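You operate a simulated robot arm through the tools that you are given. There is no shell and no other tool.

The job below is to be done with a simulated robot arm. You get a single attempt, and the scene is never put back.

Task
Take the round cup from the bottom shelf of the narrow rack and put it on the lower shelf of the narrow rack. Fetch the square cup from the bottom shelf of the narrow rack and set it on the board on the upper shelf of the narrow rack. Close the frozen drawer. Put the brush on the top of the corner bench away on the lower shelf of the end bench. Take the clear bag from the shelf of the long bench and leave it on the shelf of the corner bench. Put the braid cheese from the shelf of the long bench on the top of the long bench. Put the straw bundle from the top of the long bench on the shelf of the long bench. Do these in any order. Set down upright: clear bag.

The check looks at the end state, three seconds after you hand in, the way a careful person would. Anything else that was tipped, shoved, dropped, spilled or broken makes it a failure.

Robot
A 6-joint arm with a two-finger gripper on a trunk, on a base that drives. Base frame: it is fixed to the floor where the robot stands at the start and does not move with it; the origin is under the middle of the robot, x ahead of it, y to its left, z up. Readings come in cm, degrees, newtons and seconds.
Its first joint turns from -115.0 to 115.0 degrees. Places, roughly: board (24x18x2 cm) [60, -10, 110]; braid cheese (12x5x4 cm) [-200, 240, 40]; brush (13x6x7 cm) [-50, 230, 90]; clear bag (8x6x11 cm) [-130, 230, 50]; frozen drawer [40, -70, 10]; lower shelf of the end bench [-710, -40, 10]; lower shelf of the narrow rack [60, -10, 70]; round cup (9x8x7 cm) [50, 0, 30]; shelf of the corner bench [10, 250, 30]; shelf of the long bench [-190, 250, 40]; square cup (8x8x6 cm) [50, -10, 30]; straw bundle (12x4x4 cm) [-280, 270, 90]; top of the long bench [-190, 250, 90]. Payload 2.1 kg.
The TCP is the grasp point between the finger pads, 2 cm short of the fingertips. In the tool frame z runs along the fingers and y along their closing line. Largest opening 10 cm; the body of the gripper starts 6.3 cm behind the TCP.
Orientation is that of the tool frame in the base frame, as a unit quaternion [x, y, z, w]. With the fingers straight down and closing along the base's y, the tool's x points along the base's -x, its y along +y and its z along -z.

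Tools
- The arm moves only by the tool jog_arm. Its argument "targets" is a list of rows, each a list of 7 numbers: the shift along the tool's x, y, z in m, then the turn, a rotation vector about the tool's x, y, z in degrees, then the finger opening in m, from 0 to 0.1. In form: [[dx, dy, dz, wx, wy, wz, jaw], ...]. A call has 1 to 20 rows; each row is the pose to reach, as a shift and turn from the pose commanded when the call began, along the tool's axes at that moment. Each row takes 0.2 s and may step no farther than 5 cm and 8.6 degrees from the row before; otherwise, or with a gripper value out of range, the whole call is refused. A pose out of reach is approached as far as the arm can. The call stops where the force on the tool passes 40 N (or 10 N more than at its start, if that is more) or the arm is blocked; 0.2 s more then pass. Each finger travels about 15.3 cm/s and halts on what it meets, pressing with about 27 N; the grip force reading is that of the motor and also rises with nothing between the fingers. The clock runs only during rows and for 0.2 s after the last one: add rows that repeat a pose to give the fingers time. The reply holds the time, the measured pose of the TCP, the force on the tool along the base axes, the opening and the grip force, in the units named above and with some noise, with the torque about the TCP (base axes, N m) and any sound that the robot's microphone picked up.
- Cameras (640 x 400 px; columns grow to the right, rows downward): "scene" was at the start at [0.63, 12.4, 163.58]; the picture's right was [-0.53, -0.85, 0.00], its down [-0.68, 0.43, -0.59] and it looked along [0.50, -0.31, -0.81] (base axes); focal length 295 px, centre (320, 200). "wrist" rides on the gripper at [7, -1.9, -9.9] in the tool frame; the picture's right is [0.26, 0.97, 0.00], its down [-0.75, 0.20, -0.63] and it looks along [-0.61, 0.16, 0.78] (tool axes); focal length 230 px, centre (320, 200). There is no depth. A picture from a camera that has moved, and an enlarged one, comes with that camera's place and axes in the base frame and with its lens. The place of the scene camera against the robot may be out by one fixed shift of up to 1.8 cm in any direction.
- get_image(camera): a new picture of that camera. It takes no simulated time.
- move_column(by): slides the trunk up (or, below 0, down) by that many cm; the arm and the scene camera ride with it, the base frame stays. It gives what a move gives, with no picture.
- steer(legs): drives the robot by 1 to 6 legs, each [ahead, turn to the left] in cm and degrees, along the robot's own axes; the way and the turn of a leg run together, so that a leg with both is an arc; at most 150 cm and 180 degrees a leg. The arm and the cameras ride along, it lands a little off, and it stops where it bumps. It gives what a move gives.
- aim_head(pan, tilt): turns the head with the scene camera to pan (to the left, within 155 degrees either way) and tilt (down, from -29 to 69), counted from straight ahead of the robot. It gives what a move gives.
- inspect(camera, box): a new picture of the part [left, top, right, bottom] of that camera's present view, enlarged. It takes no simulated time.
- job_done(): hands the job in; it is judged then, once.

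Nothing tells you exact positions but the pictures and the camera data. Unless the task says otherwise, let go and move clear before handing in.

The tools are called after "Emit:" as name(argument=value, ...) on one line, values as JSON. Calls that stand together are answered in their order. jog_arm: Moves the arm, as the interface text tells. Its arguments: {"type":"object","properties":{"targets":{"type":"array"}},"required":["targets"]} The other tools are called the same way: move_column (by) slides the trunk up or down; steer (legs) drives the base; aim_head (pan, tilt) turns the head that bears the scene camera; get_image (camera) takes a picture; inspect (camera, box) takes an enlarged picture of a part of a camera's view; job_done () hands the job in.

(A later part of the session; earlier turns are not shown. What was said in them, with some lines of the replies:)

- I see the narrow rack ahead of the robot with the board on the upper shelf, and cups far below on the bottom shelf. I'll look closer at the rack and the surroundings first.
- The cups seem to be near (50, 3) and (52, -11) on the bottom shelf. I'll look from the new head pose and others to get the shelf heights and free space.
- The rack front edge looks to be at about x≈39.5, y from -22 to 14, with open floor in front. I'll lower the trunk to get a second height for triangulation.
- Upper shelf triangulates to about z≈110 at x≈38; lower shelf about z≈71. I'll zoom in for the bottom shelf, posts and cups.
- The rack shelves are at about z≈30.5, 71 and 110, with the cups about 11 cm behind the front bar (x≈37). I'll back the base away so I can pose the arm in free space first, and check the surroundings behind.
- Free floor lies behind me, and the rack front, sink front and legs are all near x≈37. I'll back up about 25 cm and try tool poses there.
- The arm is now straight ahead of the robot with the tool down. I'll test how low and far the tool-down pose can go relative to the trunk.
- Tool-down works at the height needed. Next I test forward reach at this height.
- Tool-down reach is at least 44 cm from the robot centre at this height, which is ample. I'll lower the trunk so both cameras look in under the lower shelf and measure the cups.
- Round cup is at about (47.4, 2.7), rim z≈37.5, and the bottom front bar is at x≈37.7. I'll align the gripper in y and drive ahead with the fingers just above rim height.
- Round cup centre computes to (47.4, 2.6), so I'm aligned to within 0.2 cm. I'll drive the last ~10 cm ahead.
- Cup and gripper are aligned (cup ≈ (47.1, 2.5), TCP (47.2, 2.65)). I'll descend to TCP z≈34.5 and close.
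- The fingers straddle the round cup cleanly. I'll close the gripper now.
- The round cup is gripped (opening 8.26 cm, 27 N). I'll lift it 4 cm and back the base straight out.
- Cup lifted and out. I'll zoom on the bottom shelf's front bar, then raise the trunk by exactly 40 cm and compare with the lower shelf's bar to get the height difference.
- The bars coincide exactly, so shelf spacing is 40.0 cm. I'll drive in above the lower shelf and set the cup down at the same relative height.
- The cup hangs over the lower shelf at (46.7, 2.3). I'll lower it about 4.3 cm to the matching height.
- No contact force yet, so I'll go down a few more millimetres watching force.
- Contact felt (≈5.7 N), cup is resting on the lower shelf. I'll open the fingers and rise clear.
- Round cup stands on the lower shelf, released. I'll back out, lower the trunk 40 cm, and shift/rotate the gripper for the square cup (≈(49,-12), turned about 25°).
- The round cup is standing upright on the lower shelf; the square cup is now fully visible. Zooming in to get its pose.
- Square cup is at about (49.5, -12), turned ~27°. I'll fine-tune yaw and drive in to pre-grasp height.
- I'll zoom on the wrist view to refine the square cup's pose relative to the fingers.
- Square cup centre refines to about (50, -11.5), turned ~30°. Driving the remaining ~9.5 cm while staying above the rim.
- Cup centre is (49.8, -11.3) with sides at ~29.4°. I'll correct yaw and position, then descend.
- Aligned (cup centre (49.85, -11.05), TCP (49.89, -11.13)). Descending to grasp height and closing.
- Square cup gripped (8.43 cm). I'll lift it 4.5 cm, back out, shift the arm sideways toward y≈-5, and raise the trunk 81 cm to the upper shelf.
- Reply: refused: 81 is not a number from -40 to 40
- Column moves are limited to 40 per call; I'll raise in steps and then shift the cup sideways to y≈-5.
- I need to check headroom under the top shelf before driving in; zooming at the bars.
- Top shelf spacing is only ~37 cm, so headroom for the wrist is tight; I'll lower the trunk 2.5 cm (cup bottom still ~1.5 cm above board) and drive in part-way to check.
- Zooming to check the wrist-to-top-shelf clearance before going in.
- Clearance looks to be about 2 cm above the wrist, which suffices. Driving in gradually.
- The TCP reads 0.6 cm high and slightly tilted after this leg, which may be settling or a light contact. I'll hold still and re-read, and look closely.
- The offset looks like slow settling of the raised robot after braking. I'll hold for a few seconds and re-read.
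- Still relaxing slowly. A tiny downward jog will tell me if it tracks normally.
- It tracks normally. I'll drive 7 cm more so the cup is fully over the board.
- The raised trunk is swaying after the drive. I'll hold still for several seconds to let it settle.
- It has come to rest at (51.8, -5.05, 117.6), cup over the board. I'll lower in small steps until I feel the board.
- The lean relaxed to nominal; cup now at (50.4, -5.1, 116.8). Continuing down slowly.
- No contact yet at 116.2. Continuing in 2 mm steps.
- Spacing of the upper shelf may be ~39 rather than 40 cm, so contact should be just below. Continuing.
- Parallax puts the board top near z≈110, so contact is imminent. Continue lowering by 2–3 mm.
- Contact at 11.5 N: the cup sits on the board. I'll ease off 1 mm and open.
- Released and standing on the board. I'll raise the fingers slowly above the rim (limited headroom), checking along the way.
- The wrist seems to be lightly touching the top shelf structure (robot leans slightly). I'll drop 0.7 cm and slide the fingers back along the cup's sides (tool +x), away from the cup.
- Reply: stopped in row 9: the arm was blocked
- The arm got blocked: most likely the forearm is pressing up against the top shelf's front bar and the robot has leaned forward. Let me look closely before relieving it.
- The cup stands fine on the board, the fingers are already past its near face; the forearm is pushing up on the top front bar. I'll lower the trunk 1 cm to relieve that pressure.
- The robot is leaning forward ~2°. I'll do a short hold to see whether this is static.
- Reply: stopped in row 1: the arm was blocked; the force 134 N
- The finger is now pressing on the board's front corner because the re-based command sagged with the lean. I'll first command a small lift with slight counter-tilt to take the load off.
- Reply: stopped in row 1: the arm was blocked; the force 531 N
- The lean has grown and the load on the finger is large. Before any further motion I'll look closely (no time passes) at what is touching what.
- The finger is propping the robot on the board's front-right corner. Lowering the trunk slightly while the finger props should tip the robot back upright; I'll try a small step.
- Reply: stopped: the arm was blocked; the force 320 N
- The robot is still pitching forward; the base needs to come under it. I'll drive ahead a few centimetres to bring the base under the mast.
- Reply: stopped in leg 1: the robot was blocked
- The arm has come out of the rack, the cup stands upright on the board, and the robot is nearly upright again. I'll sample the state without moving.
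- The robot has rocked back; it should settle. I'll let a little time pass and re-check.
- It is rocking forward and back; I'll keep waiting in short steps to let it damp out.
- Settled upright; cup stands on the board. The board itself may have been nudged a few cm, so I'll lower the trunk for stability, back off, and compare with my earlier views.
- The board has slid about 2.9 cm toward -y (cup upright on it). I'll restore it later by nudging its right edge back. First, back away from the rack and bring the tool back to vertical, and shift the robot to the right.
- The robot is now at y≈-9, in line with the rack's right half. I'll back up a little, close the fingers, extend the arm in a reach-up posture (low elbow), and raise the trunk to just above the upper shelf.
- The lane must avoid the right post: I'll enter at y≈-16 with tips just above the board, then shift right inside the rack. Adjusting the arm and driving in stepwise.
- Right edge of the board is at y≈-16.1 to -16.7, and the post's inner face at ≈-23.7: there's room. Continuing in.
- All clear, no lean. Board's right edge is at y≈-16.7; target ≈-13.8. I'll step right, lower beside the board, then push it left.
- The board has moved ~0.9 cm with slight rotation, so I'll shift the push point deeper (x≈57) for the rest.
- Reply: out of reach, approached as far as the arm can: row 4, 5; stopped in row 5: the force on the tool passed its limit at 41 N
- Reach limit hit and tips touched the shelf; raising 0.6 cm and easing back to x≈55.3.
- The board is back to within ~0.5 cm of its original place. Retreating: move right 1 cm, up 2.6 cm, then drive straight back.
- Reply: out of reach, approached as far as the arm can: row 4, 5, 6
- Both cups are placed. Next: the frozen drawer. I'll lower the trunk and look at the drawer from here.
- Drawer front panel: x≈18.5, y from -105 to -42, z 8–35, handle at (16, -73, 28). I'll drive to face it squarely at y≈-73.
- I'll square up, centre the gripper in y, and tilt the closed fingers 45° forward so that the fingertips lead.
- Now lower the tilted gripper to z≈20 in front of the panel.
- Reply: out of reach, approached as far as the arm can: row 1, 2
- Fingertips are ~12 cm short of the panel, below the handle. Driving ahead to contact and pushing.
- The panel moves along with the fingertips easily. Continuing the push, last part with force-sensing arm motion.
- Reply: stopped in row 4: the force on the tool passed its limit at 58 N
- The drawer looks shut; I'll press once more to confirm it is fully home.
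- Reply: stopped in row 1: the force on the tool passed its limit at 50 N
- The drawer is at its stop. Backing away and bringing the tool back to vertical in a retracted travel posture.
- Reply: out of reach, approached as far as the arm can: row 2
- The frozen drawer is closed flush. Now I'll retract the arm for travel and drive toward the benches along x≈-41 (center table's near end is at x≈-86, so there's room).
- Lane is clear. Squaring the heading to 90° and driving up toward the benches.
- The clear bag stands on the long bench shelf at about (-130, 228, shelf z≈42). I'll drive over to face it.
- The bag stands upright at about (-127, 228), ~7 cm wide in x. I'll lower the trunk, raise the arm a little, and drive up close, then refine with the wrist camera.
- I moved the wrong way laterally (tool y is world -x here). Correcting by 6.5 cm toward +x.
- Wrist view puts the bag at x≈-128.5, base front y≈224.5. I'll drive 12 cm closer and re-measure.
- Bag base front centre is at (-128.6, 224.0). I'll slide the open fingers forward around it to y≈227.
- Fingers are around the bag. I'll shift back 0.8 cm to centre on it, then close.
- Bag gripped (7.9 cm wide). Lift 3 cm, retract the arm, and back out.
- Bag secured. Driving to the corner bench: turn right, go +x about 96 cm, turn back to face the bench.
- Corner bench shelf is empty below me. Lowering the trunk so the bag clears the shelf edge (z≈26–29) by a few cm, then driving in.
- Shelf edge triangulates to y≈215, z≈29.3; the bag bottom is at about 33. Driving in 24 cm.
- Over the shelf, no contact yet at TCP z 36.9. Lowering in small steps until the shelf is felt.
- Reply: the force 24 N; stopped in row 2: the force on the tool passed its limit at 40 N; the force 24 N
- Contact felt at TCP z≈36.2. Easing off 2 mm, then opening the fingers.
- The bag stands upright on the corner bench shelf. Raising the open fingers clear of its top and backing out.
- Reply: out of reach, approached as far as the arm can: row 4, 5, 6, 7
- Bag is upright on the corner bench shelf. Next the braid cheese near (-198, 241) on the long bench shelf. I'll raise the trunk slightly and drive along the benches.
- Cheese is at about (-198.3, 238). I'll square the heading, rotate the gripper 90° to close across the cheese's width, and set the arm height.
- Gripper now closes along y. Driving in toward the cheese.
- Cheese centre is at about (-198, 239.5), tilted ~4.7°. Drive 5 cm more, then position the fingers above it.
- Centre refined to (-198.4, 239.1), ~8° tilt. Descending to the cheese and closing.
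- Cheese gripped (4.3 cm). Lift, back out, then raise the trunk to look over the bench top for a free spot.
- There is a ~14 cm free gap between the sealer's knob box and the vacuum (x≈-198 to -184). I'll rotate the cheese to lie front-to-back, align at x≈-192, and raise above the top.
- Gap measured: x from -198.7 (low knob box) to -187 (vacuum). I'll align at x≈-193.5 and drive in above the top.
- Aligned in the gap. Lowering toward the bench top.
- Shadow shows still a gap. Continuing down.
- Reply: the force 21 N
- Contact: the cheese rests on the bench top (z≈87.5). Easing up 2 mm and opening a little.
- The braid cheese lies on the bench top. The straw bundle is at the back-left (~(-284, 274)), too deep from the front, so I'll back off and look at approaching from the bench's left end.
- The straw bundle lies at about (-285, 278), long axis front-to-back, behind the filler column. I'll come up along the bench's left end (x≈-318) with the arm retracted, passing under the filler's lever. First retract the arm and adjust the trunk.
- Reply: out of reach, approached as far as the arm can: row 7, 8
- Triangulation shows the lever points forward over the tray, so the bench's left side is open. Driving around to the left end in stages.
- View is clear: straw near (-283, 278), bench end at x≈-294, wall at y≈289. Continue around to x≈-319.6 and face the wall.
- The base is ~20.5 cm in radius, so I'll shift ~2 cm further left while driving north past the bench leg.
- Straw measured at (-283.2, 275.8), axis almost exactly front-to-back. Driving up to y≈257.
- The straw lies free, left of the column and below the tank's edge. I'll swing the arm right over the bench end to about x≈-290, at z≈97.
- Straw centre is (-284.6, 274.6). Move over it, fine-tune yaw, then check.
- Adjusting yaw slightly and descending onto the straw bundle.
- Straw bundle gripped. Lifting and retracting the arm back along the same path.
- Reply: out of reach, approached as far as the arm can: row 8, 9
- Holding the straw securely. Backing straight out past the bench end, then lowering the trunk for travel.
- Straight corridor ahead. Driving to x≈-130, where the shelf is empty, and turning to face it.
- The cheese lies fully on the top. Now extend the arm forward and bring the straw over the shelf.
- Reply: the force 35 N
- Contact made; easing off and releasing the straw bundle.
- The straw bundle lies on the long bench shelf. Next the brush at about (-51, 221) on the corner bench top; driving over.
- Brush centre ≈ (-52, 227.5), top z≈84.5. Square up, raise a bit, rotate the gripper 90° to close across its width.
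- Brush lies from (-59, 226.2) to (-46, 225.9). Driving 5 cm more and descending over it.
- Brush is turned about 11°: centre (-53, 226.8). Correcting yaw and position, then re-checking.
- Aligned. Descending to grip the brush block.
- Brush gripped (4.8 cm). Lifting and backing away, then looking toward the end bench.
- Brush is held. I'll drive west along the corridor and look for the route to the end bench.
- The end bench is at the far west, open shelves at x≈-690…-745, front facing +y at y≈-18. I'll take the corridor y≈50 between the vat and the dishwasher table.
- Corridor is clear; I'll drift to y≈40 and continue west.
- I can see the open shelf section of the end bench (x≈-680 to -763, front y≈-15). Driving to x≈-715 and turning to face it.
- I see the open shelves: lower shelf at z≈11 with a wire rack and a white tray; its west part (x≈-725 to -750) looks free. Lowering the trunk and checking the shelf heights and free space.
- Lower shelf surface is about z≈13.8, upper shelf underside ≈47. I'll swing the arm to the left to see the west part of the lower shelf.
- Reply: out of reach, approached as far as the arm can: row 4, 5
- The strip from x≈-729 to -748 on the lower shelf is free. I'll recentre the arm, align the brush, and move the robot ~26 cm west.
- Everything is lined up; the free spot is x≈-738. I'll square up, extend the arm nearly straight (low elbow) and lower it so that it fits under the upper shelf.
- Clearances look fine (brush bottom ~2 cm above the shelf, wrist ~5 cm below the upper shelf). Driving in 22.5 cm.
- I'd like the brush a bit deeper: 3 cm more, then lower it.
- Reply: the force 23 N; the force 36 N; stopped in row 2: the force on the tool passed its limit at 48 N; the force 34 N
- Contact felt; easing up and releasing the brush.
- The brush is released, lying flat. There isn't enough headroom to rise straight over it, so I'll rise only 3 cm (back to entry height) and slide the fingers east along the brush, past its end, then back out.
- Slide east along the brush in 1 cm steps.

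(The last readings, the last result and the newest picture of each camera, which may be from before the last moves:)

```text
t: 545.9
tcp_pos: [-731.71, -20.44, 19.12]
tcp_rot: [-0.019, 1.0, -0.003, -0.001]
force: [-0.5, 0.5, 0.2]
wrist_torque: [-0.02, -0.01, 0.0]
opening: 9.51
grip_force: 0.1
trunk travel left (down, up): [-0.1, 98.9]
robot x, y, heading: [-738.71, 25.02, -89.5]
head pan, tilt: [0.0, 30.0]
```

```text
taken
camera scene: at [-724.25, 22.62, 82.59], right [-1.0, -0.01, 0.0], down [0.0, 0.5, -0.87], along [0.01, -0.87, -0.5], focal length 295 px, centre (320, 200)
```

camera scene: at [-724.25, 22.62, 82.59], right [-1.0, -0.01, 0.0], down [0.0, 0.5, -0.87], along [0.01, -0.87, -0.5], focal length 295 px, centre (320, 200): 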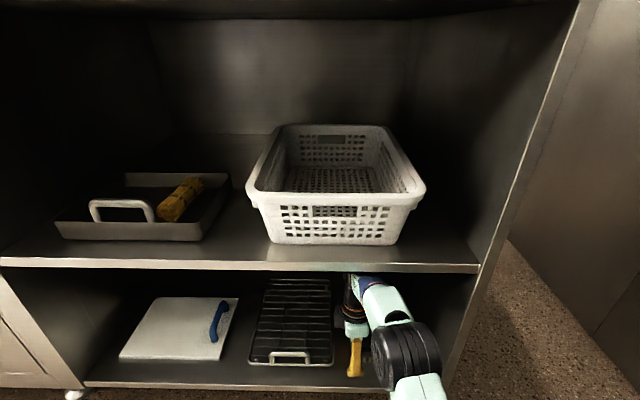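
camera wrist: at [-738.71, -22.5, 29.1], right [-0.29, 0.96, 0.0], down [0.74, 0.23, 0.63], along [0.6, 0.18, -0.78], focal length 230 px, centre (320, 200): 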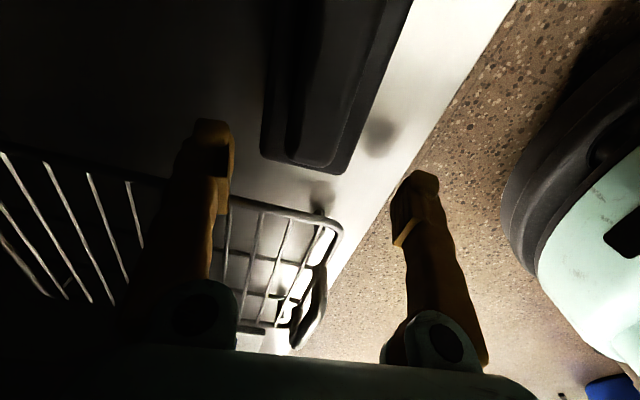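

Brush's east end is at x≈-730.8 and the rack's edge at ≈-725.5: moving 3 cm more puts the fingers in between.

Emit:
jog_arm(targets=[[-0.01, 0, 0, 0, 0, 0, 0.095], [-0.02, 0, 0, 0, 0, 0, 0.095], [-0.029, 0, 0, 0, 0, 0, 0.095], [-0.029, 0, 0, 0, 0, 0, 0.095]])

Emit:
get_image(camera="wrist")

```text
t: 546.9
tcp_pos: [-728.77, -20.21, 19.09]
tcp_rot: [-0.019, 1.0, -0.003, 0.0]
force: [-0.2, 0.5, -0.1]
wrist_torque: [-0.03, 0.02, 0.0]
opening: 9.49
grip_force: 0.0
trunk travel left (down, up): [-0.1, 98.9]
robot x, y, heading: [-738.56, 24.42, -89.5]
head pan, tilt: [0.0, 30.0]
```

```text
taken
camera wrist: at [-735.81, -22.28, 29.02], right [-0.29, 0.96, 0.0], down [0.74, 0.23, 0.63], along [0.6, 0.18, -0.78], focal length 230 px, centre (320, 200)
```

wrist: 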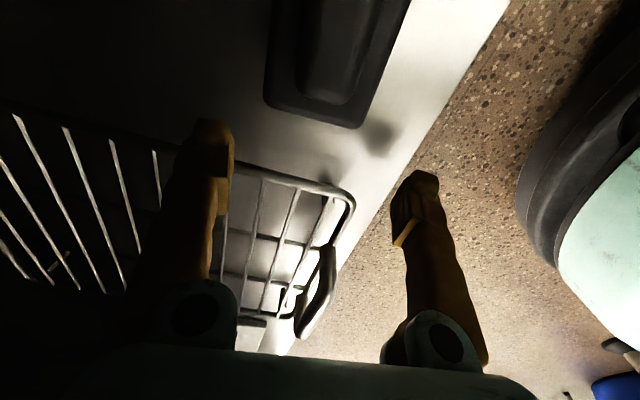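

Emit:
jog_arm(targets=[[-0.004, 0, 0, 0, 0, 0, 0.095], [-0.004, 0, 0, 0, 0, 0, 0.095]])

Emit:
steer(legs=[[-8, 0]])

Emit:
get_image(camera="wrist")

Emit:
get_image(camera="scene")

```text
t: 547.5
tcp_pos: [-728.51, -20.37, 18.98]
tcp_rot: [-0.02, 1.0, -0.002, -0.001]
force: [-0.2, -0.3, -0.9]
wrist_torque: [0.02, 0.0, 0.0]
opening: 9.49
grip_force: 0.0
trunk travel left (down, up): [-0.1, 98.9]
robot x, y, heading: [-738.52, 24.92, -89.7]
head pan, tilt: [0.0, 30.0]
```

```text
t: 548.5
tcp_pos: [-728.74, -12.45, 18.92]
tcp_rot: [-0.017, 1.0, -0.002, -0.001]
force: [0.7, 0.6, 0.7]
wrist_torque: [0.03, -0.01, 0.0]
opening: 9.49
grip_force: 0.0
trunk travel left (down, up): [-0.1, 98.9]
robot x, y, heading: [-738.9, 32.69, -89.8]
head pan, tilt: [0.0, 30.0]
```

```text
taken
camera wrist: at [-735.66, -14.39, 29.0], right [-0.29, 0.96, 0.0], down [0.74, 0.23, 0.63], along [0.6, 0.18, -0.78], focal length 230 px, centre (320, 200)
```

wrist: 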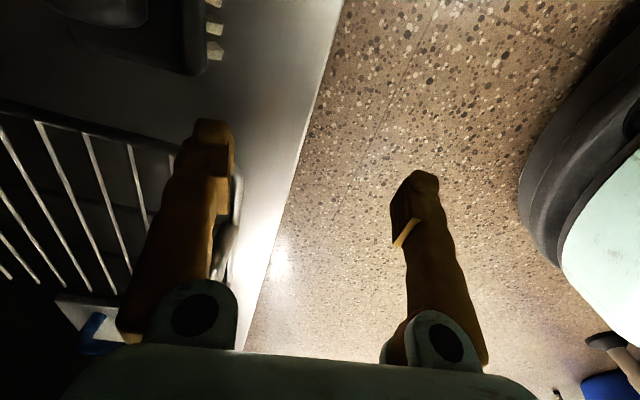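

```text
taken
camera scene: at [-724.32, 30.47, 82.59], right [-1.0, -0.01, 0.0], down [0.0, 0.5, -0.87], along [0.0, -0.87, -0.5], focal length 295 px, centre (320, 200)
```

scene: 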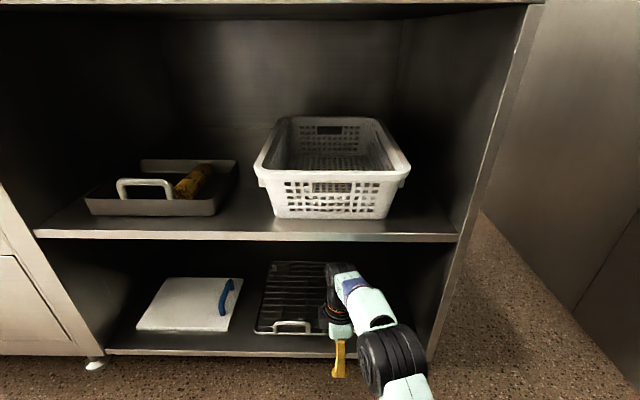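

Clear of the brush. Backing further out and checking the result.

Emit:
steer(legs=[[-22, 0]])

Emit:
jog_arm(targets=[[-0.04, 0.03, -0.03, 0, 0, 0, 0.095], [-0.07, 0.06, -0.06, 0, 0, 0, 0.095], [-0.1, 0.09, -0.09, 0, 0, 0, 0.095], [-0.1, 0.12, -0.12, 0, 0, 0, 0.095]])

Emit:
get_image(camera="scene")

Emit:
inspect(camera="scene", box=[220, 200, 460, 340])

```text
t: 550.2
tcp_pos: [-728.73, 9.42, 19.05]
tcp_rot: [-0.018, 1.0, -0.004, -0.001]
force: [0.0, -0.2, -0.3]
wrist_torque: [0.04, -0.01, -0.02]
opening: 9.51
grip_force: 0.1
trunk travel left (down, up): [-0.1, 98.9]
robot x, y, heading: [-738.67, 54.32, -89.5]
head pan, tilt: [0.0, 30.0]
```

```text
refused: row 1 steps farther than a row can; nothing moved
```

```text
taken
camera scene: at [-724.44, 52.33, 82.59], right [-1.0, -0.01, 0.0], down [0.0, 0.5, -0.87], along [0.0, -0.87, -0.5], focal length 295 px, centre (320, 200)
```

scene: 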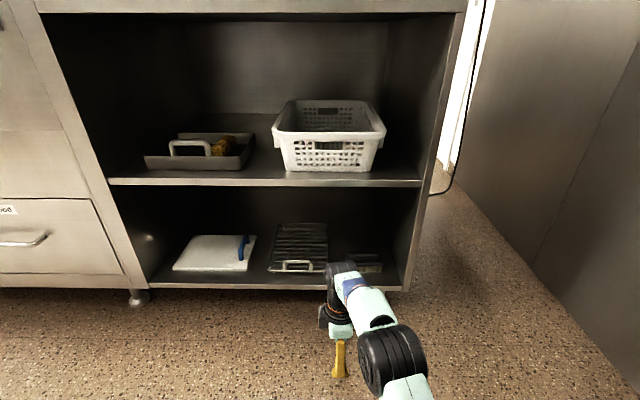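

```text
2.67 times, centred on (340, 270) of scene
camera zoom: at [-724.44, 52.33, 82.59], right [-1.0, -0.01, 0.0], down [0.0, 0.5, -0.87], along [0.0, -0.87, -0.5], focal length 787 px, centre (267, 13)
```

zoom: 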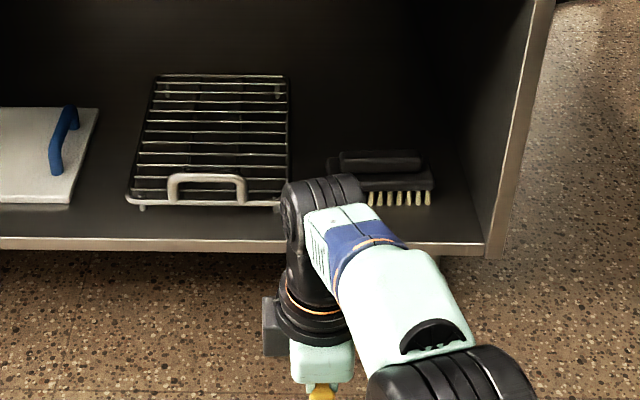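

The brush stands on the lower shelf of the end bench, clear of the wire rack and the side panel, and the gripper is open and away from everything. That finishes the list, although only the brush has been looked at just now:
- **Round cup:** on the lower shelf of the narrow rack.
- **Square cup:** on the board on the upper shelf of the narrow rack. The board got shoved about 3 cm while I was placing the cup. I pushed it back to within about half a centimetre, but it sits roughly 2° off its first angle.
- **Frozen drawer:** pushed in to its stop.
- **Clear bag:** upright on the corner bench shelf.
- **Braid cheese:** on the long bench top, close to the front edge.
- **Straw bundle:** on the long bench shelf.

I'm handing in now.

Emit:
job_done()

```text
The job is handed in.
```

I handed the job in with all seven tasks done. One thing was disturbed on the way: the board on the narrow rack.

| Task | Where it ended up |
|---|---|
| Round cup | Upright on the lower shelf of the narrow rack |
| Square cup | Upright on the board on the upper shelf of the narrow rack |
| Frozen drawer | Pushed in until it would go no further, front flush |
| Brush | Bristles down on the lower shelf of the end bench |
| Clear bag | Upright on the shelf of the corner bench |
| Braid cheese | On the top of the long bench, about 1–2 cm from the front edge |
| Straw bundle | Flat on the shelf of the long bench |

**Board:** after I let go of the square cup, the arm caught under the rack's top shelf and the robot tipped forward. A finger then pressed on the front corner of the board with over 500 N and slid it about 3 cm sideways. The cup stayed upright on it. I pushed the board back to within roughly half a centimetre of where it was, but it is still turned about 2°. I saw no damage in the pictures. A strict check could still count the board as shoved.

I did not go back for a last look at the rack, the drawer or the other benches. Apart from the brush, the table shows how things looked when I left them.
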